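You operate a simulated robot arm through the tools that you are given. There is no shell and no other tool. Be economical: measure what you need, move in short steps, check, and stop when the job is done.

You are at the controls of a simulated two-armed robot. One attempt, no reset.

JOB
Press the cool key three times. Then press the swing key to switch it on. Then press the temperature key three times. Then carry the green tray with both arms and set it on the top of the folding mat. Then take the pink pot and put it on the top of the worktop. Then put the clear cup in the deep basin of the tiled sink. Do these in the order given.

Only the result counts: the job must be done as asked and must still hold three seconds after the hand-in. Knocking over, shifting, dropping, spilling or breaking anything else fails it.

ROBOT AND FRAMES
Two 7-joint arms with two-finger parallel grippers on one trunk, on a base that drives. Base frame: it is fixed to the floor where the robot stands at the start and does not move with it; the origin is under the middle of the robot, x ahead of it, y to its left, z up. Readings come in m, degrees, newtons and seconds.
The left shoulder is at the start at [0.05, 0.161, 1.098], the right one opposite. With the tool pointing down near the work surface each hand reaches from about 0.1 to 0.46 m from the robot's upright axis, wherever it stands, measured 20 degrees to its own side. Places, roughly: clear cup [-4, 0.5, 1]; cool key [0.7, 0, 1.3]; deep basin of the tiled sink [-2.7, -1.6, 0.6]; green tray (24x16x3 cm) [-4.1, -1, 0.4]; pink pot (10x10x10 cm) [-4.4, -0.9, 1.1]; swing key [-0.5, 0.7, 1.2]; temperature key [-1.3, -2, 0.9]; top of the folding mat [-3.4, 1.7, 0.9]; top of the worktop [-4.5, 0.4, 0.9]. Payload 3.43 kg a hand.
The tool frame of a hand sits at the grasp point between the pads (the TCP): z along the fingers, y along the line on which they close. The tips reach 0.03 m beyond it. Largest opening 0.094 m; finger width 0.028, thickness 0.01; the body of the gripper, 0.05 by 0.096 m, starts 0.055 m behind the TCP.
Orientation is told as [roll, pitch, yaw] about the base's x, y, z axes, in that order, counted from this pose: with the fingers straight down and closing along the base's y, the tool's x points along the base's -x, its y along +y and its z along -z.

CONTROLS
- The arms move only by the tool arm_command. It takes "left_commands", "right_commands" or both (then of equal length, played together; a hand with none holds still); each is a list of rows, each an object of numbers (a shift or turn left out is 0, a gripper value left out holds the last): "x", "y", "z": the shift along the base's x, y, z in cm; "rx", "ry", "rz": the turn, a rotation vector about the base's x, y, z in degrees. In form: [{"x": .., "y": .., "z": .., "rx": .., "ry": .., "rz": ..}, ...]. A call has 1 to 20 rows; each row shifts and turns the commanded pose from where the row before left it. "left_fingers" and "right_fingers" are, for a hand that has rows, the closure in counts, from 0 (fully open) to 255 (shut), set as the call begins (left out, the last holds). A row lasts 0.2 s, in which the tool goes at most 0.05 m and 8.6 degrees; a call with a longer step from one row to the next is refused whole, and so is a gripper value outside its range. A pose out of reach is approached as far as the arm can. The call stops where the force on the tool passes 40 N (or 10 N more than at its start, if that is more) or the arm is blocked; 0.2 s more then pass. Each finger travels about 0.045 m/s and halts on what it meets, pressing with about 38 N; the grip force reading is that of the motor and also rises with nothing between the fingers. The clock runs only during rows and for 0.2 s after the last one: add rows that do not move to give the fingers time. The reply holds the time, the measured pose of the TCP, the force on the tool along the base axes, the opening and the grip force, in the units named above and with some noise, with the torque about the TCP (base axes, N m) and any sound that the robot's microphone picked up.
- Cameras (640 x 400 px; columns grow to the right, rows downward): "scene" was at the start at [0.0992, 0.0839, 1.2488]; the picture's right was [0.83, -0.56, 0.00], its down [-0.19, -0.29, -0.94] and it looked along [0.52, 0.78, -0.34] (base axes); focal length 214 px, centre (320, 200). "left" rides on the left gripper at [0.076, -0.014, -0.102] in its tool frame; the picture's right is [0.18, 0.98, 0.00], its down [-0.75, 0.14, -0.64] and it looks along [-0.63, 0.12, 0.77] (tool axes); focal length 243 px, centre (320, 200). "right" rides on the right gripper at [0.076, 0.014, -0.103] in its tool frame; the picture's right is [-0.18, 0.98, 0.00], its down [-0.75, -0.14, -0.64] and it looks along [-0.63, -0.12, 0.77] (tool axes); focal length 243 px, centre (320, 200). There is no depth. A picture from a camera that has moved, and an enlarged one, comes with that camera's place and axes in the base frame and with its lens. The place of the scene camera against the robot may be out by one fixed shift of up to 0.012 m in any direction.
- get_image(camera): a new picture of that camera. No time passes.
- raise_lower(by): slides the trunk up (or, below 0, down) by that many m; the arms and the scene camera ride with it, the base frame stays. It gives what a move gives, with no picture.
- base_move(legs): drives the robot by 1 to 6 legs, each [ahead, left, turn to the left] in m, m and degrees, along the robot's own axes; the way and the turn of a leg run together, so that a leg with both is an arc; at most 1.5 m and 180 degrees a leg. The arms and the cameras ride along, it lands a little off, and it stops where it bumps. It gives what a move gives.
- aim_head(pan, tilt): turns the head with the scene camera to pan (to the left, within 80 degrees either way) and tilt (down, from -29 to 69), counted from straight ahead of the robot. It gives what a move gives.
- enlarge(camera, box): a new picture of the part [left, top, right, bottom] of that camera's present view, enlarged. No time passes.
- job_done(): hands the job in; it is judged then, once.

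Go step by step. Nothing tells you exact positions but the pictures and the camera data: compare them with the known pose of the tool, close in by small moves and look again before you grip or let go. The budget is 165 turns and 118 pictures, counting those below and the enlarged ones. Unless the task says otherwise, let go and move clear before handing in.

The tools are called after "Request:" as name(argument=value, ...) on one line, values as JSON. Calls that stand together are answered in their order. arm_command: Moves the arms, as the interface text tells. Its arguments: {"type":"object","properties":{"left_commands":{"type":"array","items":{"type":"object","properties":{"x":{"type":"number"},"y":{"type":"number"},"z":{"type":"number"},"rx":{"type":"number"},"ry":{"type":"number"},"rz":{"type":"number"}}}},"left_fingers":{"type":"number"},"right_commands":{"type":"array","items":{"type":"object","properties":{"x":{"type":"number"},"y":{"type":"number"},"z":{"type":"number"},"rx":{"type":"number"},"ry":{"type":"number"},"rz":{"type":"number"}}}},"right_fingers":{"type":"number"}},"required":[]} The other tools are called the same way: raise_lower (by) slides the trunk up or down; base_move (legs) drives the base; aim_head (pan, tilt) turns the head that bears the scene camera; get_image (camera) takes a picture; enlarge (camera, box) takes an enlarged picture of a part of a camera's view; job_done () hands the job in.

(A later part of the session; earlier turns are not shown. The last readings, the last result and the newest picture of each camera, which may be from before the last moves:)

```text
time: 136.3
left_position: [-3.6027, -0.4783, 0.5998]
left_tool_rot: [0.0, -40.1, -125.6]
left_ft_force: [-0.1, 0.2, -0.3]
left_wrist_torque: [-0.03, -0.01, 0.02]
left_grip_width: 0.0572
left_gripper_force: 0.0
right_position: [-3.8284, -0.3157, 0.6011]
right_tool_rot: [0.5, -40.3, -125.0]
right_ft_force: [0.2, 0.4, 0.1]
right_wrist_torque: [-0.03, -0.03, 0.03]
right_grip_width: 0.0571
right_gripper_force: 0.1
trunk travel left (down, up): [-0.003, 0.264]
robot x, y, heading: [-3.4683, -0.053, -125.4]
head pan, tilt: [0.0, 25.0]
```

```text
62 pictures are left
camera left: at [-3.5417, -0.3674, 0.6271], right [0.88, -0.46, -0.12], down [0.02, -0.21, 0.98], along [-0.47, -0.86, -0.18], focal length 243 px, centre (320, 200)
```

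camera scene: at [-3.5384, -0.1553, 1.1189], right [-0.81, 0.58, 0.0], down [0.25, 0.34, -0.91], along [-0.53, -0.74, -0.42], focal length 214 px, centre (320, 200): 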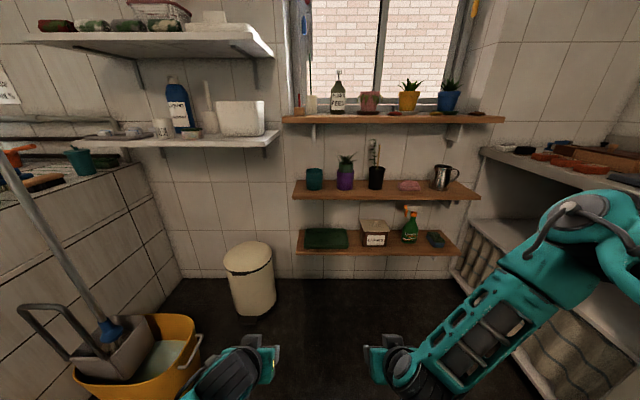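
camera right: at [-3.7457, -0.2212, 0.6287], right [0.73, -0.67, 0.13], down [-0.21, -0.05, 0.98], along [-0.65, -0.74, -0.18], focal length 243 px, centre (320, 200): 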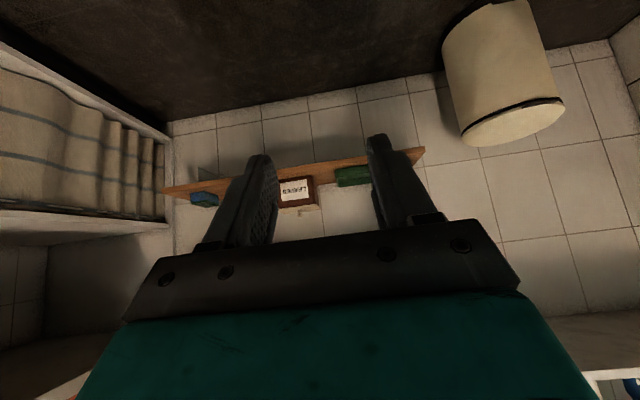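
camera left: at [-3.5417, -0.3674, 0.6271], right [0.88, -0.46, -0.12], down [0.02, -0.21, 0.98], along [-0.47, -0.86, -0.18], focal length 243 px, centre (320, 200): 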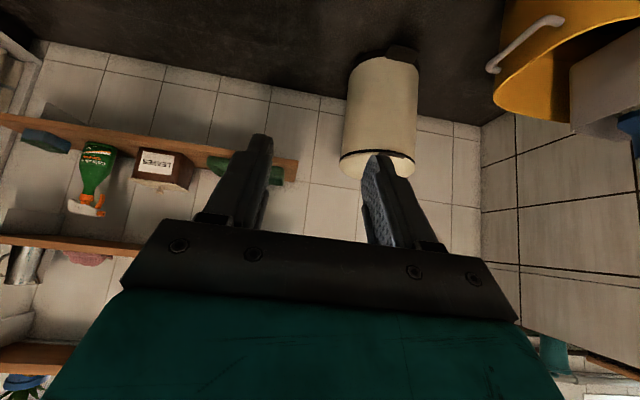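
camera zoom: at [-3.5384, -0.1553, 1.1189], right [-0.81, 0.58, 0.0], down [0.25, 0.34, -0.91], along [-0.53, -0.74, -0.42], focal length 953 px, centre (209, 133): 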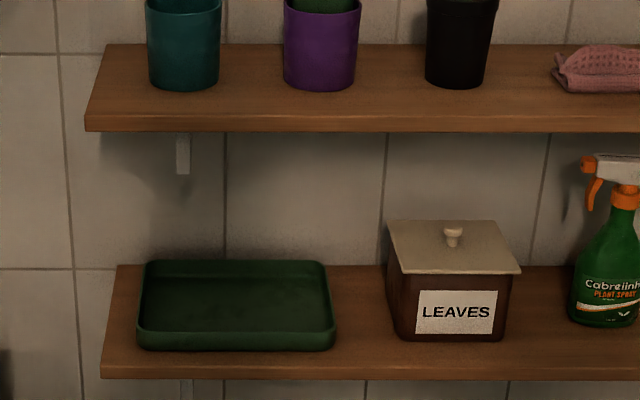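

The tray has an upright rim. Before driving in, I'll check the left elbow against the mop handle.

Request:
base_move(legs=[[0.2, 0, 0]])

Request:
aim_head(pan=55, tilt=40)

Request:
get_image(camera="scene")

```text
time: 137.9
left_position: [-3.7119, -0.6325, 0.5991]
left_tool_rot: [0.0, -40.1, -125.5]
left_ft_force: [0.5, 0.2, 1.0]
left_wrist_torque: [0.0, 0.02, -0.04]
left_grip_width: 0.0571
left_gripper_force: 0.1
right_position: [-3.939, -0.4695, 0.5989]
right_tool_rot: [0.1, -40.3, -124.9]
right_ft_force: [0.4, 0.2, 0.7]
right_wrist_torque: [0.03, 0.02, 0.01]
right_grip_width: 0.0571
right_gripper_force: 0.1
trunk travel left (down, up): [-0.003, 0.264]
robot x, y, heading: [-3.5772, -0.209, -125.7]
head pan, tilt: [0.0, 25.0]
```

```text
time: 139.2
left_position: [-3.7136, -0.6331, 0.5996]
left_tool_rot: [0.0, -40.0, -125.5]
left_ft_force: [-0.4, 0.2, -0.3]
left_wrist_torque: [0.0, 0.01, 0.03]
left_grip_width: 0.0571
left_gripper_force: 0.0
right_position: [-3.9392, -0.4693, 0.5997]
right_tool_rot: [0.0, -40.2, -125.0]
right_ft_force: [0.9, 1.0, -0.4]
right_wrist_torque: [0.01, -0.01, 0.04]
right_grip_width: 0.0572
right_gripper_force: 0.1
trunk travel left (down, up): [-0.003, 0.264]
robot x, y, heading: [-3.5764, -0.2082, -125.4]
head pan, tilt: [55.0, 40.0]
```

```text
61 pictures are left
camera scene: at [-3.5662, -0.3165, 1.0956], right [-0.94, -0.33, 0.0], down [-0.21, 0.61, -0.77], along [0.26, -0.72, -0.64], focal length 214 px, centre (320, 200)
```

scene: 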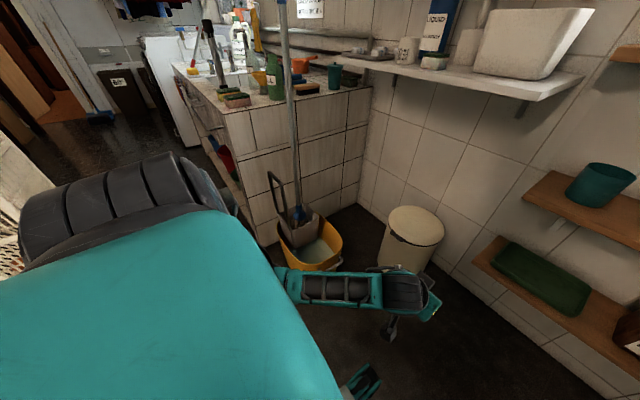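

The mop handle is about 0.3 m clear of the left elbow. I'll drive in the remaining distance and look through the wrist cameras.

Request:
base_move(legs=[[0.27, 0, 0]])

Request:
aim_head(pan=0, tilt=45)

Request:
get_image(camera="scene")

Request:
get_image(camera="left")

Request:
get_image(camera="right")

```text
time: 141.0
left_position: [-3.8679, -0.849, 0.6003]
left_tool_rot: [0.0, -40.1, -125.7]
left_ft_force: [-0.1, -0.7, -0.6]
left_wrist_torque: [-0.02, -0.02, 0.01]
left_grip_width: 0.0572
left_gripper_force: 0.0
right_position: [-4.0931, -0.6841, 0.6007]
right_tool_rot: [0.1, -40.2, -125.0]
right_ft_force: [-0.1, 0.6, -0.3]
right_wrist_torque: [-0.01, 0.02, -0.04]
right_grip_width: 0.0574
right_gripper_force: 0.0
trunk travel left (down, up): [-0.003, 0.264]
robot x, y, heading: [-3.7326, -0.4257, -125.6]
head pan, tilt: [55.0, 40.0]
```

```text
time: 142.3
left_position: [-3.8676, -0.8485, 0.5995]
left_tool_rot: [0.0, -40.0, -125.6]
left_ft_force: [0.2, -0.5, -0.6]
left_wrist_torque: [0.0, -0.01, 0.01]
left_grip_width: 0.0572
left_gripper_force: 0.0
right_position: [-4.0937, -0.6843, 0.599]
right_tool_rot: [0.2, -40.3, -125.0]
right_ft_force: [-0.3, -0.6, 0.5]
right_wrist_torque: [-0.01, 0.03, 0.01]
right_grip_width: 0.0571
right_gripper_force: 0.0
trunk travel left (down, up): [-0.003, 0.264]
robot x, y, heading: [-3.7323, -0.4248, -125.6]
head pan, tilt: [0.0, 45.0]
```

```text
60 pictures are left
camera scene: at [-3.7961, -0.5182, 1.0884], right [-0.81, 0.58, 0.0], down [0.41, 0.57, -0.71], along [-0.41, -0.58, -0.71], focal length 214 px, centre (320, 200)
```

scene: 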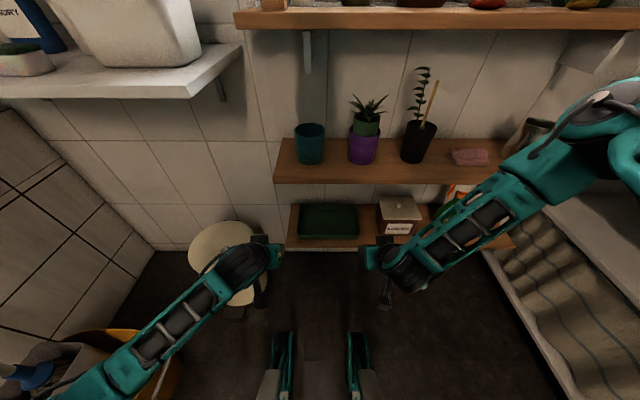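

```text
59 pictures are left
camera left: at [-3.8067, -0.7391, 0.6274], right [0.88, -0.46, -0.12], down [0.02, -0.21, 0.98], along [-0.47, -0.86, -0.18], focal length 243 px, centre (320, 200)
```

left: 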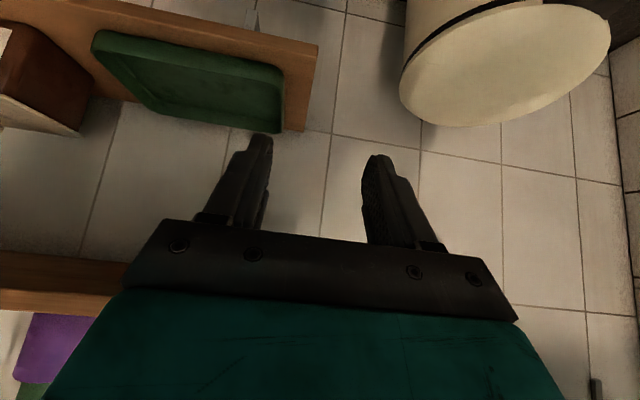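

```text
58 pictures are left
camera right: at [-4.0106, -0.5905, 0.6284], right [0.73, -0.68, 0.12], down [-0.21, -0.05, 0.98], along [-0.66, -0.73, -0.18], focal length 243 px, centre (320, 200)
```

right: 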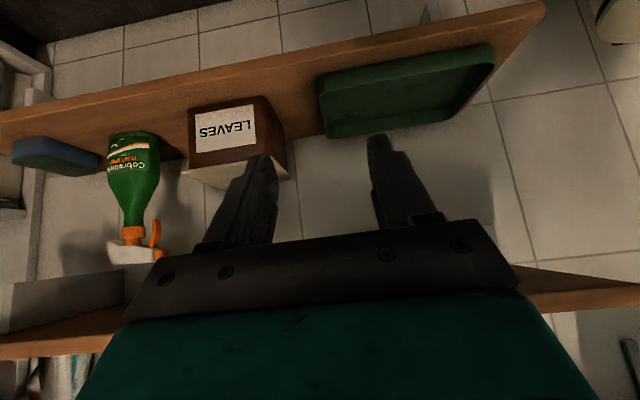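

I'll enlarge the wrist views to fix the tray corners.

Request:
enlarge(camera="right", box=[300, 20, 520, 160])

Request:
enlarge(camera="left", box=[80, 10, 300, 150])

```text
2.86 times, centred on (410, 90) of right
camera zoom: at [-4.0106, -0.5905, 0.6284], right [0.73, -0.68, 0.12], down [-0.21, -0.05, 0.98], along [-0.66, -0.73, -0.18], focal length 693 px, centre (63, 514)
```

zoom: 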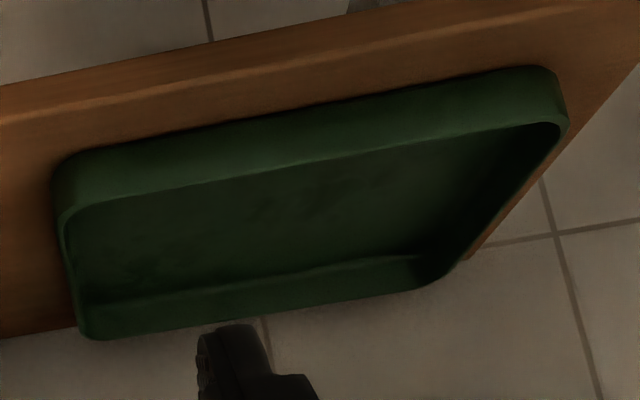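

```text
2.86 times, centred on (190, 80) of left
camera zoom: at [-3.8067, -0.7391, 0.6274], right [0.88, -0.46, -0.12], down [0.02, -0.21, 0.98], along [-0.47, -0.86, -0.18], focal length 693 px, centre (691, 543)
```

zoom: 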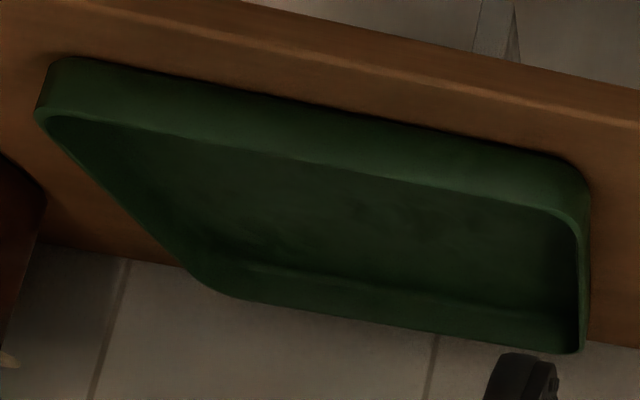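

The tray rim spans ends at about [-4.11, -1.03] and [-4.25, -0.89], with the rim at z ≈ 0.42. I'll move both hands to a pre-grasp in line with the tool axis, 13 cm short.

Request:
arm_command(left_commands=[{"x": -3.07, "y": -2.0, "z": -1.68}, {"x": -3.07, "y": -2.0, "z": -1.68}, {"x": -3.07, "y": -2.0, "z": -1.68}, {"x": -3.07, "y": -2.0, "z": -1.68}, {}], right_commands=[{"x": -2.17, "y": -2.79, "z": -1.68}, {"x": -2.17, "y": -2.79, "z": -1.68}, {"x": -2.17, "y": -2.79, "z": -1.68}, {"x": -2.17, "y": -2.79, "z": -1.68}, {}])

Request:
get_image(camera="left")

Request:
get_image(camera="right")

```text
time: 143.5
left_position: [-3.9931, -0.9289, 0.5334]
left_tool_rot: [-0.1, -40.2, -125.8]
left_ft_force: [-0.1, 0.7, 0.7]
left_wrist_torque: [-0.01, 0.01, -0.01]
left_grip_width: 0.0571
left_gripper_force: 0.1
right_position: [-4.1809, -0.7962, 0.5308]
right_tool_rot: [0.2, -40.3, -125.0]
right_ft_force: [0.2, 0.4, -0.5]
right_wrist_torque: [0.05, 0.02, 0.0]
right_grip_width: 0.0573
right_gripper_force: 0.1
trunk travel left (down, up): [-0.003, 0.264]
robot x, y, heading: [-3.7319, -0.4249, -125.8]
head pan, tilt: [0.0, 45.0]
```

```text
55 pictures are left
camera left: at [-3.9311, -0.8193, 0.5616], right [0.88, -0.46, -0.12], down [0.02, -0.21, 0.98], along [-0.47, -0.86, -0.18], focal length 243 px, centre (320, 200)
```

left: 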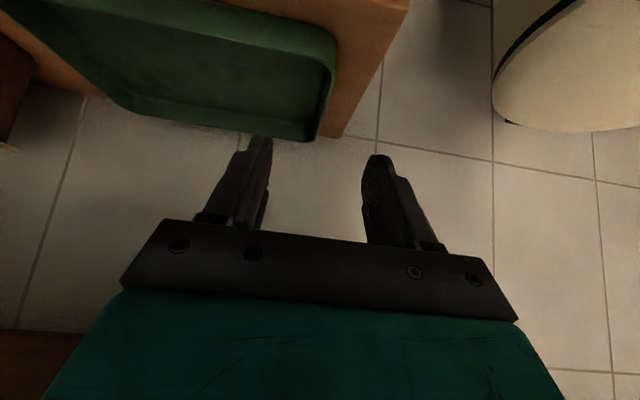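

```text
54 pictures are left
camera right: at [-4.0981, -0.7023, 0.5601], right [0.73, -0.68, 0.12], down [-0.21, -0.05, 0.98], along [-0.66, -0.73, -0.18], focal length 243 px, centre (320, 200)
```

right: 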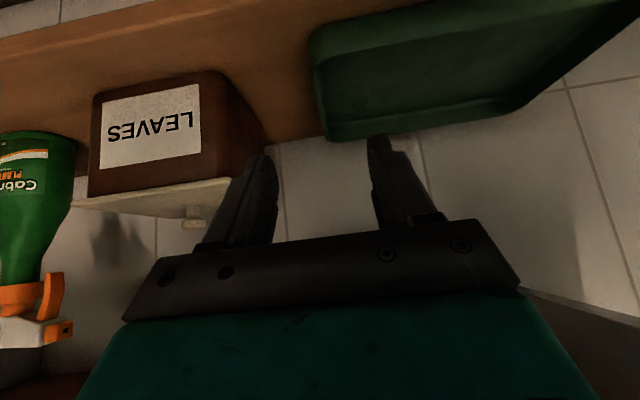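

The corner projections match. Both rim walls sit between the fingers' planes, so I'll advance most of the way and look.

Request:
arm_command(left_commands=[{"x": -1.19, "y": -1.7, "z": -2.55}, {"x": -1.19, "y": -1.7, "z": -2.55}, {"x": -1.19, "y": -1.7, "z": -2.55}, {}], right_commands=[{"x": -1.19, "y": -1.7, "z": -2.5}, {"x": -1.19, "y": -1.7, "z": -2.5}, {"x": -1.19, "y": -1.7, "z": -2.5}, {}])

Request:
get_image(camera="left")

Request:
get_image(camera="right")

```text
time: 144.5
left_position: [-4.0258, -0.979, 0.4576]
left_tool_rot: [-0.2, -40.2, -125.6]
left_ft_force: [-0.3, -0.2, -0.7]
left_wrist_torque: [0.0, 0.01, -0.04]
left_grip_width: 0.0573
left_gripper_force: 0.0
left hand out of reach, approached as far as the arm can: row 3
right_position: [-4.2155, -0.8477, 0.4571]
right_tool_rot: [0.3, -40.2, -125.0]
right_ft_force: [0.1, 0.5, 0.6]
right_wrist_torque: [-0.01, 0.02, 0.02]
right_grip_width: 0.0571
right_gripper_force: 0.1
trunk travel left (down, up): [-0.003, 0.264]
robot x, y, heading: [-3.7353, -0.4265, -125.8]
head pan, tilt: [0.0, 45.0]
```

```text
53 pictures are left
camera left: at [-3.9644, -0.8692, 0.4867], right [0.88, -0.46, -0.12], down [0.02, -0.21, 0.98], along [-0.47, -0.86, -0.18], focal length 243 px, centre (320, 200)
```

left: 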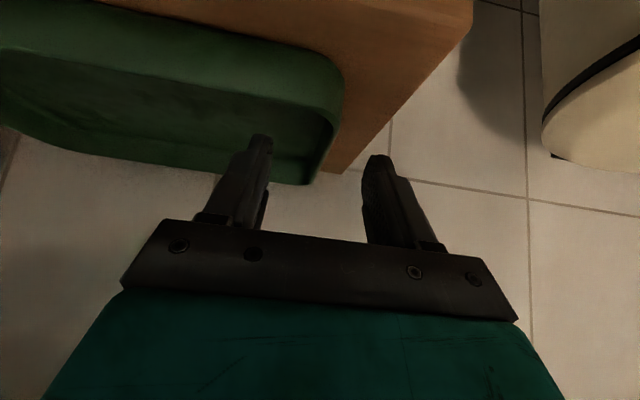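

```text
52 pictures are left
camera right: at [-4.1325, -0.7542, 0.4859], right [0.73, -0.68, 0.12], down [-0.21, -0.05, 0.98], along [-0.65, -0.74, -0.18], focal length 243 px, centre (320, 200)
```

right: 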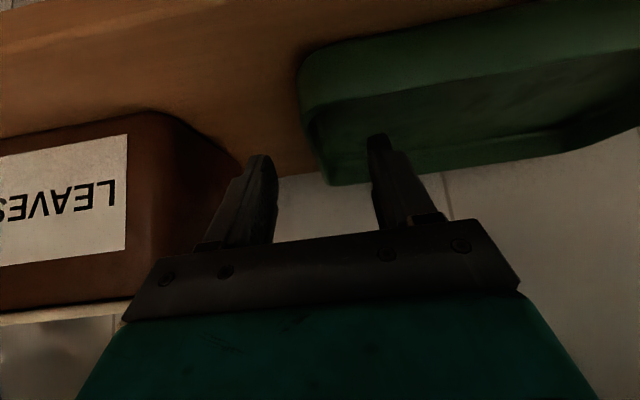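

The left arm is at its limit. I'll lift both hands slightly, edge the base 6 cm closer, then go down again.

Request:
arm_command(left_commands=[{"x": 1.19, "y": 1.7, "z": 2.5}, {"x": 1.19, "y": 1.7, "z": 2.5}, {}], right_commands=[{"x": 1.19, "y": 1.7, "z": 2.5}, {"x": 1.19, "y": 1.7, "z": 2.5}, {}])

Request:
base_move(legs=[[0.06, 0, 0]])

```text
time: 145.3
left_position: [-3.9992, -0.9452, 0.5061]
left_tool_rot: [0.0, -40.1, -125.7]
left_ft_force: [0.6, -0.5, 0.3]
left_wrist_torque: [-0.02, -0.01, -0.01]
left_grip_width: 0.0575
left_gripper_force: 0.1
right_position: [-4.1918, -0.8138, 0.5079]
right_tool_rot: [0.1, -40.3, -125.0]
right_ft_force: [0.7, 0.6, 0.4]
right_wrist_torque: [-0.02, 0.0, 0.01]
right_grip_width: 0.0574
right_gripper_force: 0.0
trunk travel left (down, up): [-0.003, 0.264]
robot x, y, heading: [-3.7336, -0.4291, -125.8]
head pan, tilt: [0.0, 45.0]
```

```text
time: 146.2
left_position: [-4.0351, -0.9948, 0.5059]
left_tool_rot: [0.0, -40.1, -125.6]
left_ft_force: [0.1, 0.1, -0.3]
left_wrist_torque: [-0.02, 0.04, 0.0]
left_grip_width: 0.0572
left_gripper_force: 0.0
right_position: [-4.2257, -0.8633, 0.5067]
right_tool_rot: [0.1, -40.2, -124.9]
right_ft_force: [0.2, -0.1, -0.4]
right_wrist_torque: [-0.01, -0.02, -0.02]
right_grip_width: 0.0573
right_gripper_force: 0.1
trunk travel left (down, up): [-0.003, 0.264]
robot x, y, heading: [-3.7696, -0.4761, -125.7]
head pan, tilt: [0.0, 45.0]
```

Both hands are now directly over the end walls. I'll descend to the grip height.

Request:
arm_command(left_commands=[{"z": -2.4}, {"z": -2.4}, {"z": -1.6}, {"z": -0.9}, {}], right_commands=[{"z": -2.4}, {"z": -2.4}, {"z": -1.6}, {"z": -0.9}, {}])

Request:
get_image(camera="left")

Request:
get_image(camera="right")

```text
time: 147.4
left_position: [-4.0375, -0.9968, 0.4363]
left_tool_rot: [-0.1, -40.6, -125.5]
left_ft_force: [1.2, -0.1, 13.6]
left_wrist_torque: [0.14, 0.35, -0.03]
left_grip_width: 0.0566
left_gripper_force: 0.0
right_position: [-4.2266, -0.8635, 0.4364]
right_tool_rot: [0.1, -40.4, -125.0]
right_ft_force: [-0.7, -0.8, 9.1]
right_wrist_torque: [-0.24, -0.19, -0.03]
right_grip_width: 0.0572
right_gripper_force: 0.0
trunk travel left (down, up): [-0.003, 0.264]
robot x, y, heading: [-3.7684, -0.4735, -125.2]
head pan, tilt: [0.0, 45.0]
```

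```text
51 pictures are left
camera left: at [-3.9752, -0.8857, 0.4639], right [0.88, -0.46, -0.12], down [0.03, -0.21, 0.98], along [-0.47, -0.86, -0.17], focal length 243 px, centre (320, 200)
```

left: 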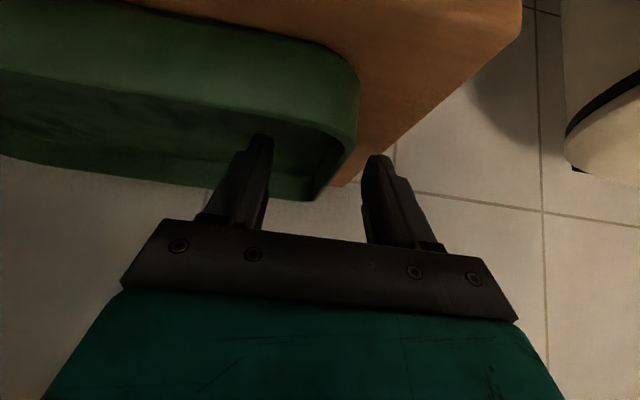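

```text
50 pictures are left
camera right: at [-4.1442, -0.7692, 0.4649], right [0.73, -0.68, 0.12], down [-0.21, -0.05, 0.98], along [-0.66, -0.73, -0.17], focal length 243 px, centre (320, 200)
```

right: 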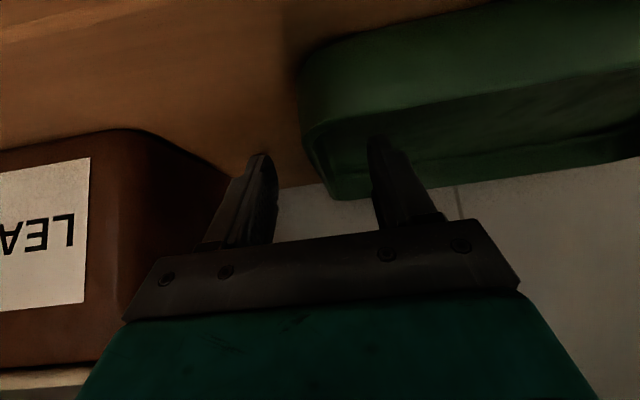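

The inner fingertips touch the tray floor. I'll lift 4 mm and close both grippers on the end walls.

Request:
arm_command(left_commands=[{"z": 0.4}, {}], right_commands=[{"z": 0.4}, {}])

Request:
arm_command(left_commands=[{}, {}, {}, {}, {}, {}], right_commands=[{}, {}, {}, {}, {}, {}], left_fingers=255, right_fingers=255)

Request:
get_image(camera="left")

Request:
get_image(camera="right")

```text
time: 148.1
left_position: [-4.0355, -0.9966, 0.437]
left_tool_rot: [-0.1, -40.2, -125.6]
left_ft_force: [-1.9, -2.5, 6.3]
left_wrist_torque: [0.02, 0.26, 0.08]
left_grip_width: 0.0573
left_gripper_force: 0.3
right_position: [-4.2253, -0.863, 0.4365]
right_tool_rot: [0.2, -40.1, -125.0]
right_ft_force: [0.1, 0.0, 0.7]
right_wrist_torque: [0.0, 0.01, 0.0]
right_grip_width: 0.0572
right_gripper_force: 0.1
trunk travel left (down, up): [-0.003, 0.264]
robot x, y, heading: [-3.769, -0.4766, -125.7]
head pan, tilt: [0.0, 45.0]
```

```text
time: 149.4
left_position: [-4.0343, -0.9955, 0.4371]
left_tool_rot: [0.2, -40.1, -125.7]
left_ft_force: [10.8, -8.6, 9.1]
left_wrist_torque: [-0.04, -0.16, -0.08]
left_grip_width: 0.0078
left_gripper_force: 37.9
right_position: [-4.2275, -0.8616, 0.4381]
right_tool_rot: [-0.1, -40.4, -125.0]
right_ft_force: [-7.1, 5.0, 1.2]
right_wrist_torque: [0.05, 0.08, 0.07]
right_grip_width: 0.0076
right_gripper_force: 38.8
trunk travel left (down, up): [-0.003, 0.264]
robot x, y, heading: [-3.7695, -0.4723, -125.7]
head pan, tilt: [0.0, 45.0]
```

```text
49 pictures are left
camera left: at [-3.9727, -0.8863, 0.4652], right [0.88, -0.46, -0.12], down [0.02, -0.21, 0.98], along [-0.47, -0.86, -0.18], focal length 243 px, centre (320, 200)
```

left: 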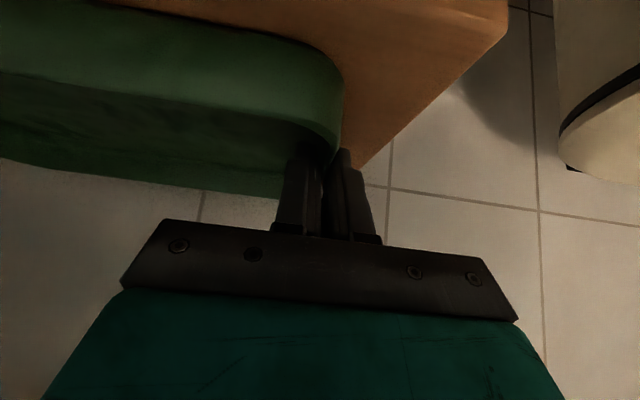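

```text
48 pictures are left
camera right: at [-4.1442, -0.7683, 0.4667], right [0.72, -0.68, 0.12], down [-0.21, -0.05, 0.98], along [-0.66, -0.73, -0.18], focal length 243 px, centre (320, 200)
```

right: 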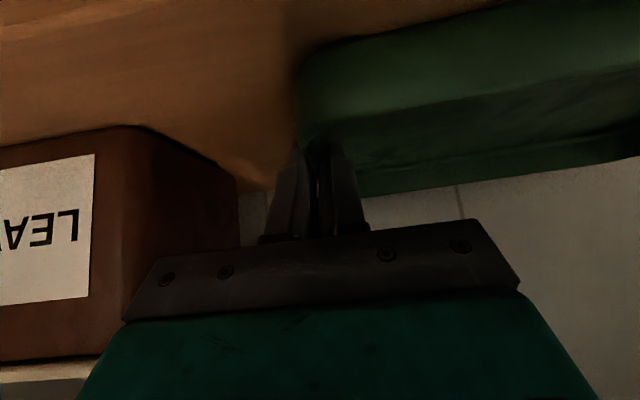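

Both walls are gripped (about 7.7 mm each). I'll lift together by 3 cm.

Request:
arm_command(left_commands=[{"z": 1}, {"z": 1}, {"x": 0.3, "y": 0.4, "z": 1}, {}], right_commands=[{"z": 1}, {"z": 1}, {"x": 0.3, "y": 0.4, "z": 1}, {}])

Request:
get_image(camera="scene")

```text
time: 150.4
left_position: [-4.0297, -0.9937, 0.4666]
left_tool_rot: [0.1, -40.0, -125.5]
left_ft_force: [9.5, -7.1, -0.9]
left_wrist_torque: [0.28, -0.31, -0.12]
left_grip_width: 0.008
left_gripper_force: 38.0
right_position: [-4.2245, -0.8585, 0.4681]
right_tool_rot: [0.0, -40.2, -125.0]
right_ft_force: [-10.5, 6.7, -1.6]
right_wrist_torque: [-0.31, 0.32, 0.08]
right_grip_width: 0.0076
right_gripper_force: 37.9
trunk travel left (down, up): [-0.003, 0.264]
robot x, y, heading: [-3.7653, -0.4758, -125.8]
head pan, tilt: [0.0, 45.0]
```

```text
47 pictures are left
camera scene: at [-3.8311, -0.567, 1.0883], right [-0.81, 0.58, 0.0], down [0.41, 0.57, -0.71], along [-0.41, -0.57, -0.71], focal length 214 px, centre (320, 200)
```

scene: 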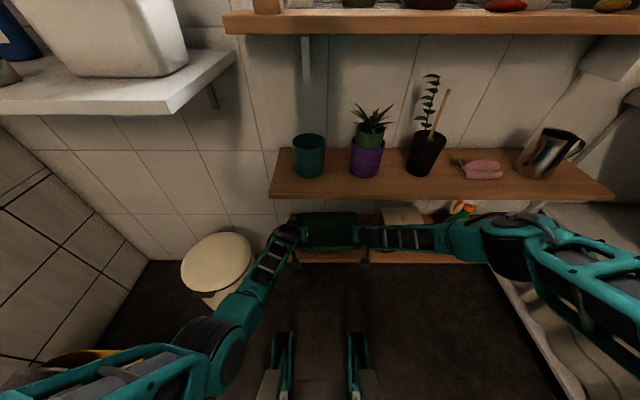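

The tray is lifted level. I'll drive straight back out of the shelf bay.

Request:
base_move(legs=[[-0.7, 0, 0]])

Request:
raise_lower(by=0.24)

Request:
get_image(camera="scene")

```text
time: 154.2
left_position: [-3.6327, -0.4357, 0.4665]
left_tool_rot: [0.0, -40.0, -125.9]
left_ft_force: [12.5, -8.9, -0.5]
left_wrist_torque: [0.0, -0.1, -0.1]
left_grip_width: 0.0077
left_gripper_force: 38.0
right_position: [-3.8261, -0.3013, 0.4669]
right_tool_rot: [0.0, -40.3, -125.3]
right_ft_force: [-12.6, 8.4, -1.5]
right_wrist_torque: [0.1, 0.11, 0.11]
right_grip_width: 0.008
right_gripper_force: 38.3
trunk travel left (down, up): [-0.003, 0.264]
robot x, y, heading: [-3.3666, 0.0801, -126.2]
head pan, tilt: [0.0, 45.0]
```

```text
time: 156.7
left_position: [-3.6339, -0.4366, 0.7064]
left_tool_rot: [0.1, -40.1, -126.0]
left_ft_force: [0.1, -0.8, -1.4]
left_wrist_torque: [0.01, -0.01, 0.0]
left_grip_width: 0.0077
left_gripper_force: 38.1
right_position: [-3.8275, -0.3012, 0.706]
right_tool_rot: [0.0, -40.1, -125.3]
right_ft_force: [-0.5, -0.1, -0.7]
right_wrist_torque: [0.03, -0.02, 0.03]
right_grip_width: 0.0079
right_gripper_force: 37.3
trunk travel left (down, up): [-0.243, 0.024]
robot x, y, heading: [-3.3683, 0.0836, -126.0]
head pan, tilt: [0.0, 45.0]
```

```text
46 pictures are left
camera scene: at [-3.4323, -0.012, 1.3283], right [-0.81, 0.59, 0.0], down [0.41, 0.57, -0.71], along [-0.41, -0.57, -0.71], focal length 214 px, centre (320, 200)
```

scene: 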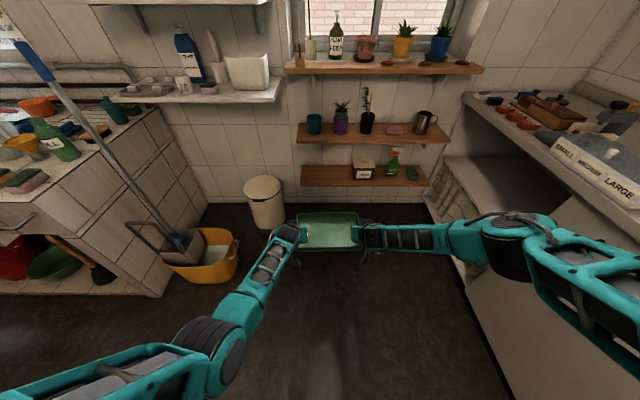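

All else is undisturbed. I'll raise the tray above counter height and drive back toward the mat's side of the room, then turn to face the far counter.

Request:
arm_command(left_commands=[{"z": 4}, {"z": 4}, {"z": 4}, {"z": 4}, {"z": 4}, {"z": 4}, {"z": 4}, {"z": 4}, {"z": 3}, {}], right_commands=[{"z": 4}, {"z": 4}, {"z": 4}, {"z": 4}, {"z": 4}, {"z": 4}, {"z": 4}, {"z": 4}, {"z": 3}, {}])

Request:
base_move(legs=[[-1.3, 0.05, 0], [0, 0, -89]])

Request:
aim_head(pan=0, tilt=30)

Request:
get_image(camera="scene")

```text
time: 157.4
left_position: [-3.6381, -0.4655, 0.8296]
left_tool_rot: [2.0, -43.2, -127.3]
left_ft_force: [0.6, 13.4, -1.9]
left_wrist_torque: [-0.24, 0.35, -1.21]
left_grip_width: 0.0082
left_gripper_force: 37.6
right_position: [-3.8162, -0.3115, 0.8074]
right_tool_rot: [2.2, -40.7, -125.6]
right_ft_force: [-1.0, -13.1, -0.7]
right_wrist_torque: [0.52, -0.42, -1.32]
right_grip_width: 0.0092
right_gripper_force: 38.2
trunk travel left (down, up): [-0.243, 0.024]
robot x, y, heading: [-3.3646, 0.0788, -125.7]
head pan, tilt: [0.0, 45.0]
stopped in row 3 (left hand): the force on the tool passed its limit at 42 N (the readings are from after the stop); the commanded pose is now the measured one
```

```text
time: 167.8
left_position: [-3.1317, 1.3703, 0.83]
left_tool_rot: [1.7, -43.4, 146.3]
left_ft_force: [20.2, 8.5, -3.1]
left_wrist_torque: [-0.01, -0.3, -1.38]
left_grip_width: 0.0084
left_gripper_force: 37.8
right_position: [-2.9868, 1.5559, 0.8074]
right_tool_rot: [1.9, -40.6, 148.2]
right_ft_force: [-19.8, -7.7, 0.6]
right_wrist_torque: [-0.1, 0.02, -1.16]
right_grip_width: 0.0093
right_gripper_force: 38.2
trunk travel left (down, up): [-0.243, 0.024]
robot x, y, heading: [-2.5709, 1.1281, 147.3]
head pan, tilt: [0.0, 45.0]
```

```text
time: 168.6
left_position: [-3.1315, 1.3693, 0.8293]
left_tool_rot: [1.8, -43.4, 146.2]
left_ft_force: [13.2, -0.3, -1.0]
left_wrist_torque: [-0.06, -0.24, -1.2]
left_grip_width: 0.0081
left_gripper_force: 38.0
right_position: [-2.9873, 1.5558, 0.8072]
right_tool_rot: [2.0, -40.6, 148.3]
right_ft_force: [-11.6, 0.9, -0.7]
right_wrist_torque: [-0.03, -0.09, -1.33]
right_grip_width: 0.0091
right_gripper_force: 37.9
trunk travel left (down, up): [-0.243, 0.024]
robot x, y, heading: [-2.5719, 1.1292, 147.4]
head pan, tilt: [0.0, 30.0]
```

```text
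45 pictures are left
camera scene: at [-2.6743, 1.2083, 1.3509], right [0.54, 0.84, 0.0], down [0.42, -0.27, -0.87], along [-0.73, 0.47, -0.5], focal length 214 px, centre (320, 200)
```

scene: 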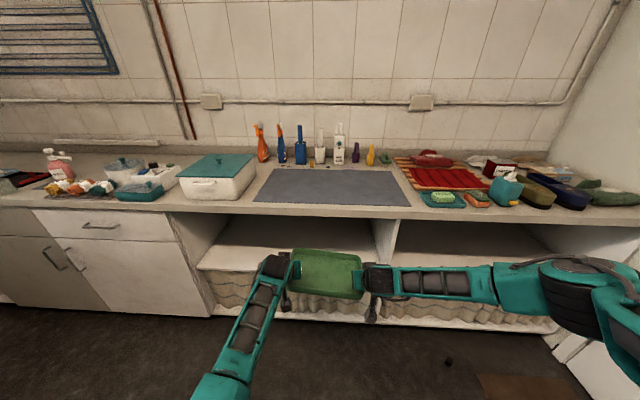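

The fast lift made the arms fight slightly, so the tray is tilted about 5°, but both grips hold. I'll level it and continue the lift slowly.

Request:
arm_command(left_commands=[{}, {}, {"rx": -0.9, "ry": -1.3}, {"rx": -0.9, "ry": -1.3}, {}], right_commands=[{"z": 0.7}, {"z": 0.7}, {"z": 0.7}, {}, {}])

Request:
arm_command(left_commands=[{"z": 1}, {"z": 1}, {"z": 1}, {"z": 1}, {"z": 1}, {"z": 1}, {}], right_commands=[{"z": 1}, {"z": 1}, {"z": 1}, {"z": 1}, {"z": 1}, {"z": 1}, {}])

```text
time: 169.8
left_position: [-3.1311, 1.3695, 0.8303]
left_tool_rot: [1.7, -40.1, 146.4]
left_ft_force: [10.7, -5.8, -0.3]
left_wrist_torque: [0.7, 0.55, -1.33]
left_grip_width: 0.008
left_gripper_force: 38.0
right_position: [-2.9859, 1.5577, 0.8273]
right_tool_rot: [1.9, -40.6, 148.0]
right_ft_force: [-10.1, 6.0, -2.6]
right_wrist_torque: [-0.38, -0.85, -1.43]
right_grip_width: 0.0097
right_gripper_force: 38.2
trunk travel left (down, up): [-0.243, 0.024]
robot x, y, heading: [-2.5737, 1.1306, 147.5]
head pan, tilt: [0.0, 30.0]
```

```text
time: 171.4
left_position: [-3.1317, 1.3699, 0.8889]
left_tool_rot: [1.8, -40.3, 146.2]
left_ft_force: [6.5, -9.5, 0.1]
left_wrist_torque: [-0.37, -0.63, -0.86]
left_grip_width: 0.0078
left_gripper_force: 37.7
right_position: [-2.987, 1.5566, 0.8872]
right_tool_rot: [1.9, -40.5, 148.2]
right_ft_force: [-6.8, 8.5, -1.6]
right_wrist_torque: [0.61, 0.36, -1.53]
right_grip_width: 0.0089
right_gripper_force: 38.2
trunk travel left (down, up): [-0.243, 0.024]
robot x, y, heading: [-2.5735, 1.1322, 147.6]
head pan, tilt: [0.0, 30.0]
```

Slow lifting works. I'll continue up to about 1.03 m.

Request:
arm_command(left_commands=[{"z": 1}, {"z": 1}, {"z": 1}, {"z": 1}, {"z": 1}, {"z": 1}, {"z": 1}, {"z": 1}, {"z": 1}, {"z": 1}, {"z": 1}, {"z": 1}, {"z": 1}, {"z": 1}, {}], right_commands=[{"z": 1}, {"z": 1}, {"z": 1}, {"z": 1}, {"z": 1}, {"z": 1}, {"z": 1}, {"z": 1}, {"z": 1}, {"z": 1}, {"z": 1}, {"z": 1}, {"z": 1}, {"z": 1}, {}])

Request:
get_image(camera="scene")

```text
time: 174.6
left_position: [-3.1308, 1.3695, 1.0292]
left_tool_rot: [1.7, -40.2, 146.3]
left_ft_force: [4.6, -13.0, 0.9]
left_wrist_torque: [-0.02, -0.16, -1.0]
left_grip_width: 0.0079
left_gripper_force: 38.0
right_position: [-2.986, 1.5577, 1.0269]
right_tool_rot: [1.9, -40.5, 148.1]
right_ft_force: [-3.1, 12.8, -1.6]
right_wrist_torque: [0.27, -0.12, -1.53]
right_grip_width: 0.0089
right_gripper_force: 38.0
trunk travel left (down, up): [-0.243, 0.024]
robot x, y, heading: [-2.5712, 1.1314, 147.2]
head pan, tilt: [0.0, 30.0]
```

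```text
44 pictures are left
camera scene: at [-2.6743, 1.2083, 1.3509], right [0.54, 0.84, 0.0], down [0.42, -0.27, -0.87], along [-0.73, 0.47, -0.5], focal length 214 px, centre (320, 200)
```

scene: 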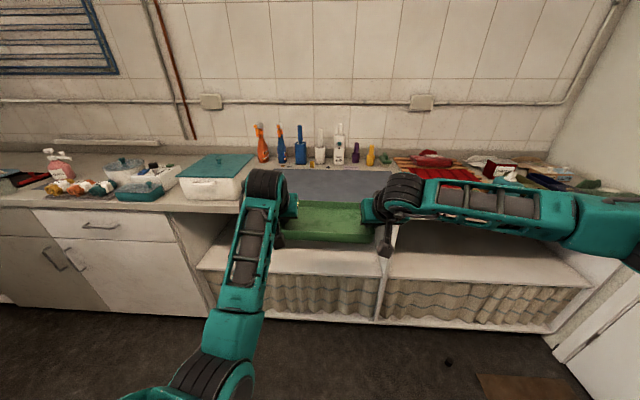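

I'll drive 0.3 m closer, with a small shift to the right, and check clearances.

Request:
base_move(legs=[[0.3, -0.04, 0]])

Request:
aim_head(pan=0, tilt=45)

Request:
get_image(camera="scene")

```text
time: 176.7
left_position: [-3.3633, 1.5648, 1.0293]
left_tool_rot: [1.8, -40.3, 146.4]
left_ft_force: [3.9, -13.6, 1.2]
left_wrist_torque: [-0.05, -0.12, -0.93]
left_grip_width: 0.0078
left_gripper_force: 38.2
right_position: [-3.221, 1.7509, 1.0262]
right_tool_rot: [2.0, -40.6, 148.3]
right_ft_force: [-3.5, 12.4, -2.8]
right_wrist_torque: [0.25, -0.14, -1.57]
right_grip_width: 0.009
right_gripper_force: 38.2
trunk travel left (down, up): [-0.243, 0.024]
robot x, y, heading: [-2.8031, 1.3284, 147.4]
head pan, tilt: [0.0, 30.0]
```

```text
time: 177.4
left_position: [-3.3625, 1.564, 1.0289]
left_tool_rot: [1.8, -40.2, 146.3]
left_ft_force: [9.5, -3.2, 0.3]
left_wrist_torque: [0.19, -0.01, -0.8]
left_grip_width: 0.0078
left_gripper_force: 38.0
right_position: [-3.22, 1.7508, 1.0277]
right_tool_rot: [1.9, -40.6, 148.2]
right_ft_force: [-10.0, 3.7, -2.5]
right_wrist_torque: [0.08, -0.18, -1.45]
right_grip_width: 0.0091
right_gripper_force: 38.1
trunk travel left (down, up): [-0.243, 0.024]
robot x, y, heading: [-2.805, 1.3249, 147.4]
head pan, tilt: [0.0, 45.0]
```

```text
43 pictures are left
camera scene: at [-2.8993, 1.3983, 1.3284], right [0.54, 0.84, 0.0], down [0.6, -0.38, -0.71], along [-0.6, 0.38, -0.71], focal length 214 px, centre (320, 200)
```

scene: 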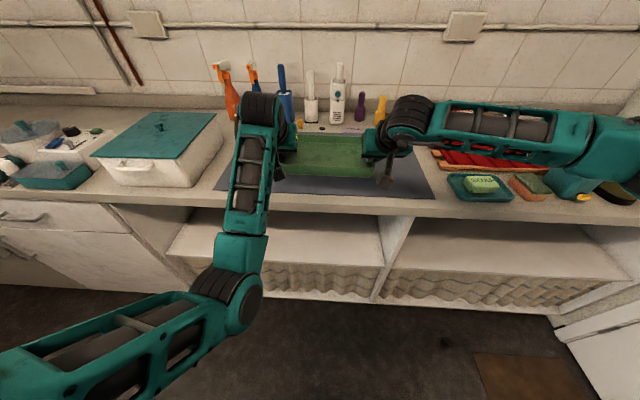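

The geometry is confirmed, with the mat top at about 0.90 m. I'll extend the arms 9 cm forward and lower partway.

Request:
arm_command(left_commands=[{"x": -1.26, "y": 0.81}, {"x": -1.26, "y": 0.81}, {"x": -1.26, "y": 0.81}, {"x": -1.26, "y": 0.81}, {"x": -1.26, "y": 0.81}, {"x": -1.26, "y": 0.81}, {"z": -1}, {"z": -1}, {"z": -1}, {"z": -1}, {}], right_commands=[{"x": -1.26, "y": 0.81}, {"x": -1.26, "y": 0.81}, {"x": -1.26, "y": 0.81}, {"x": -1.26, "y": 0.81}, {"x": -1.26, "y": 0.81}, {"x": -1.26, "y": 0.81}, {"z": -1}, {"z": -1}, {"z": -1}, {"z": -1}, {}])

Request:
get_image(camera="scene")

```text
time: 179.8
left_position: [-3.4396, 1.6115, 0.9908]
left_tool_rot: [1.7, -40.3, 146.4]
left_ft_force: [5.2, -9.5, 1.2]
left_wrist_torque: [-0.02, -0.14, -0.72]
left_grip_width: 0.0079
left_gripper_force: 38.2
right_position: [-3.2963, 1.7999, 0.987]
right_tool_rot: [1.9, -40.6, 148.1]
right_ft_force: [-4.8, 10.1, -3.2]
right_wrist_torque: [0.24, -0.14, -1.55]
right_grip_width: 0.0089
right_gripper_force: 37.7
trunk travel left (down, up): [-0.243, 0.024]
robot x, y, heading: [-2.8017, 1.3272, 147.6]
head pan, tilt: [0.0, 45.0]
```

```text
42 pictures are left
camera scene: at [-2.8993, 1.3983, 1.3283], right [0.54, 0.84, 0.0], down [0.6, -0.38, -0.71], along [-0.6, 0.38, -0.71], focal length 214 px, centre (320, 200)
```

scene: 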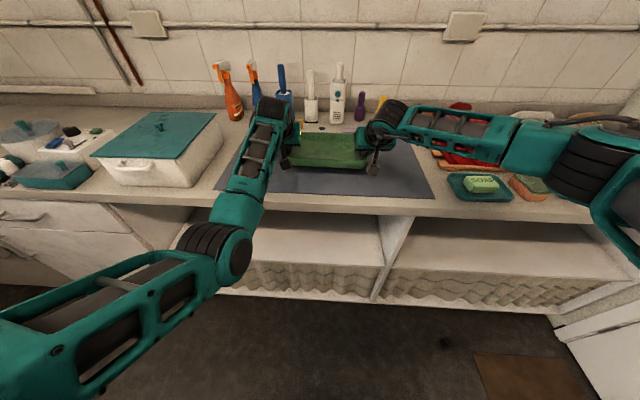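

The tray hangs over the mat with good clearance all round. I'll lower it gently to contact.

Request:
arm_command(left_commands=[{"z": -1}, {"z": -1}, {"z": -1}, {"z": -0.4}, {"z": -0.4}, {}], right_commands=[{"z": -1}, {"z": -1}, {"z": -1}, {"z": -0.4}, {"z": -0.4}, {}])

```text
time: 181.2
left_position: [-3.4385, 1.6128, 0.95]
left_tool_rot: [1.8, -40.1, 146.4]
left_ft_force: [5.7, -8.6, 1.2]
left_wrist_torque: [0.05, -0.02, -0.61]
left_grip_width: 0.0077
left_gripper_force: 37.9
right_position: [-3.2956, 1.8007, 0.9483]
right_tool_rot: [1.9, -40.5, 148.2]
right_ft_force: [-5.4, 8.4, -2.4]
right_wrist_torque: [0.14, -0.25, -1.52]
right_grip_width: 0.0088
right_gripper_force: 38.3
trunk travel left (down, up): [-0.243, 0.024]
robot x, y, heading: [-2.804, 1.3258, 147.6]
head pan, tilt: [0.0, 45.0]
```

There is no contact yet. I'll continue down in 3 mm steps.

Request:
arm_command(left_commands=[{"z": -0.3}, {"z": -0.3}, {"z": -0.3}, {}], right_commands=[{"z": -0.3}, {"z": -0.3}, {"z": -0.3}, {}])

```text
time: 182.2
left_position: [-3.438, 1.6114, 0.9441]
left_tool_rot: [1.8, -40.4, 146.4]
left_ft_force: [3.3, -9.1, -0.3]
left_wrist_torque: [0.61, 0.77, -0.68]
left_grip_width: 0.0076
left_gripper_force: 38.1
right_position: [-3.2946, 1.7995, 0.9441]
right_tool_rot: [1.9, -40.9, 148.1]
right_ft_force: [-0.7, 11.9, 9.0]
right_wrist_torque: [0.33, -0.03, -1.59]
right_grip_width: 0.0088
right_gripper_force: 37.9
trunk travel left (down, up): [-0.243, 0.024]
robot x, y, heading: [-2.8022, 1.3245, 147.2]
head pan, tilt: [0.0, 45.0]
```

The right side touches now. I'll go one more small step down and check with the wrist cameras.

Request:
arm_command(left_commands=[{"z": -0.3}, {"z": -0.2}, {}], right_commands=[{"z": -0.2}, {"z": -0.1}, {}])

Request:
get_image(camera="left")

Request:
get_image(camera="right")

```text
time: 183.0
left_position: [-3.4373, 1.6118, 0.9419]
left_tool_rot: [1.8, -40.6, 146.4]
left_ft_force: [1.9, -8.6, 4.2]
left_wrist_torque: [0.75, 0.89, -0.59]
left_grip_width: 0.0079
left_gripper_force: 38.3
right_position: [-3.2942, 1.8011, 0.9428]
right_tool_rot: [1.8, -41.3, 148.3]
right_ft_force: [-0.5, 9.9, 17.4]
right_wrist_torque: [1.08, 0.98, -1.55]
right_grip_width: 0.0088
right_gripper_force: 37.8
trunk travel left (down, up): [-0.243, 0.024]
robot x, y, heading: [-2.8061, 1.3274, 147.3]
head pan, tilt: [0.0, 45.0]
```

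```text
41 pictures are left
camera left: at [-3.3237, 1.5572, 0.9686], right [-0.41, -0.91, -0.1], down [-0.19, -0.02, 0.98], along [-0.89, 0.42, -0.17], focal length 243 px, centre (320, 200)
```

left: 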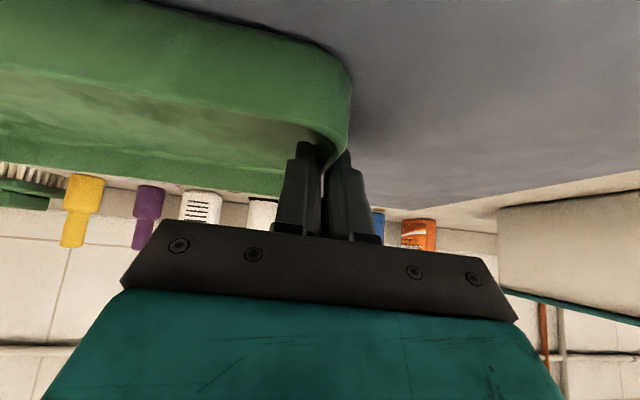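

```text
40 pictures are left
camera right: at [-3.1934, 1.7244, 0.9696], right [-0.62, -0.77, 0.14], down [-0.04, 0.21, 0.98], along [-0.79, 0.6, -0.16], focal length 243 px, centre (320, 200)
```

right: 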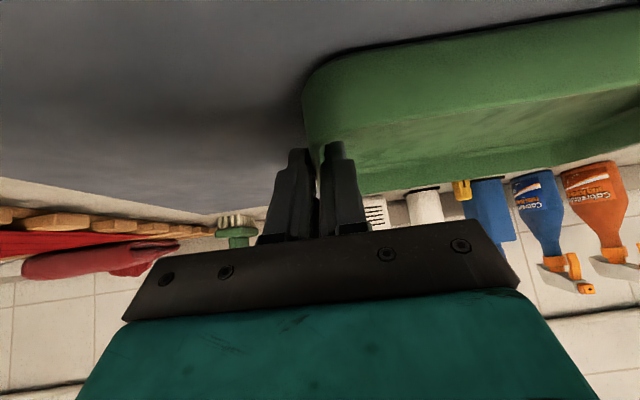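

The tray rests on the mat. I'll open both grippers and lift the hands out.

Request:
arm_command(left_commands=[{}, {}, {}, {}], right_commands=[{}, {}, {}, {}], left_fingers=130, right_fingers=130)

Request:
arm_command(left_commands=[{"z": 1.5}, {"z": 2}, {"z": 3}, {"z": 3}, {"z": 2}, {}], right_commands=[{"z": 1.5}, {"z": 2}, {"z": 3}, {"z": 3}, {"z": 2}, {}])

Request:
base_move(legs=[[-0.4, 0.04, 0]])

Request:
get_image(camera="scene")

```text
time: 184.0
left_position: [-3.4368, 1.6109, 0.9405]
left_tool_rot: [1.7, -40.5, 146.3]
left_ft_force: [-1.1, -0.5, 3.3]
left_wrist_torque: [0.07, 0.0, 0.02]
left_grip_width: 0.0455
left_gripper_force: 0.0
right_position: [-3.2941, 1.7974, 0.9389]
right_tool_rot: [2.0, -40.7, 148.2]
right_ft_force: [6.2, 1.9, 13.5]
right_wrist_torque: [-0.18, 0.12, 0.1]
right_grip_width: 0.0436
right_gripper_force: 0.1
trunk travel left (down, up): [-0.243, 0.024]
robot x, y, heading: [-2.8069, 1.3285, 147.5]
head pan, tilt: [0.0, 45.0]
```

```text
time: 185.4
left_position: [-3.4385, 1.6145, 1.0524]
left_tool_rot: [1.9, -40.2, 146.4]
left_ft_force: [0.4, 0.1, 0.3]
left_wrist_torque: [0.03, 0.0, 0.02]
left_grip_width: 0.0464
left_gripper_force: 0.0
right_position: [-3.2935, 1.7999, 1.053]
right_tool_rot: [1.8, -40.6, 148.2]
right_ft_force: [0.0, -0.1, -0.2]
right_wrist_torque: [-0.01, -0.01, 0.01]
right_grip_width: 0.046
right_gripper_force: 0.0
trunk travel left (down, up): [-0.243, 0.024]
robot x, y, heading: [-2.8014, 1.3275, 147.5]
head pan, tilt: [0.0, 45.0]
```

```text
time: 187.9
left_position: [-3.1228, 1.3736, 1.0527]
left_tool_rot: [1.8, -40.3, 145.8]
left_ft_force: [-0.4, 0.0, 0.1]
left_wrist_torque: [0.0, 0.02, 0.01]
left_grip_width: 0.046
left_gripper_force: 0.0
right_position: [-2.9759, 1.5586, 1.0533]
right_tool_rot: [1.9, -40.8, 147.4]
right_ft_force: [0.2, -0.3, -0.3]
right_wrist_torque: [-0.01, 0.0, 0.0]
right_grip_width: 0.0458
right_gripper_force: 0.0
trunk travel left (down, up): [-0.243, 0.024]
robot x, y, heading: [-2.4925, 1.0795, 146.7]
head pan, tilt: [0.0, 45.0]
```

```text
39 pictures are left
camera scene: at [-2.5863, 1.1514, 1.3284], right [0.55, 0.84, 0.0], down [0.59, -0.39, -0.71], along [-0.59, 0.39, -0.71], focal length 214 px, centre (320, 200)
```

scene: 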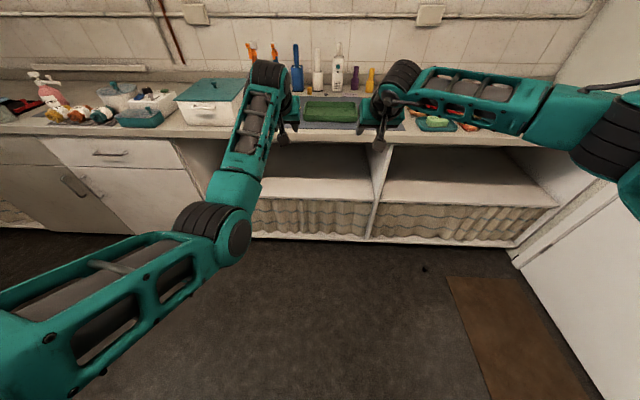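

The tray rests on the mat. Next is the pink pot, so I'll turn left and drive toward the window shelf.

Request:
base_move(legs=[[0, 0, 88], [1.1, -0.15, 0]])

Request:
aim_head(pan=-8, tilt=15)

Request:
get_image(camera="scene")

```text
time: 197.5
left_position: [-3.5235, -0.4178, 1.0518]
left_tool_rot: [1.8, -40.3, -123.6]
left_ft_force: [-0.8, -0.6, -0.3]
left_wrist_torque: [-0.03, -0.01, 0.0]
left_grip_width: 0.0462
left_gripper_force: 0.0
right_position: [-3.7086, -0.2728, 1.0529]
right_tool_rot: [1.9, -40.6, -121.7]
right_ft_force: [0.2, -0.7, 0.7]
right_wrist_torque: [-0.01, 0.01, -0.01]
right_grip_width: 0.046
right_gripper_force: 0.2
trunk travel left (down, up): [-0.243, 0.024]
robot x, y, heading: [-3.2364, 0.2156, -122.1]
head pan, tilt: [0.0, 45.0]
```

```text
time: 198.5
left_position: [-3.5238, -0.4169, 1.0529]
left_tool_rot: [1.9, -40.2, -123.6]
left_ft_force: [0.4, -0.3, -0.2]
left_wrist_torque: [0.0, 0.0, -0.01]
left_grip_width: 0.0459
left_gripper_force: 0.1
right_position: [-3.7093, -0.2735, 1.0537]
right_tool_rot: [1.9, -40.5, -121.7]
right_ft_force: [0.0, -0.3, 0.0]
right_wrist_torque: [0.01, 0.03, 0.0]
right_grip_width: 0.0462
right_gripper_force: 0.1
trunk travel left (down, up): [-0.243, 0.024]
robot x, y, heading: [-3.232, 0.2154, -122.3]
head pan, tilt: [-8.0, 15.0]
```

```text
38 pictures are left
camera scene: at [-3.3106, 0.1191, 1.3751], right [-0.76, 0.65, 0.0], down [0.17, 0.2, -0.97], along [-0.63, -0.74, -0.26], focal length 214 px, centre (320, 200)
```

scene: 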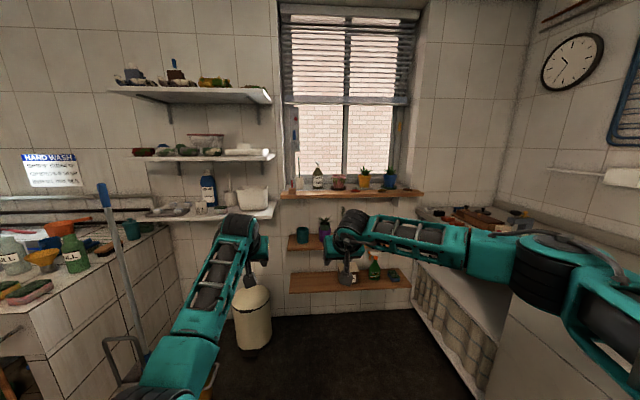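

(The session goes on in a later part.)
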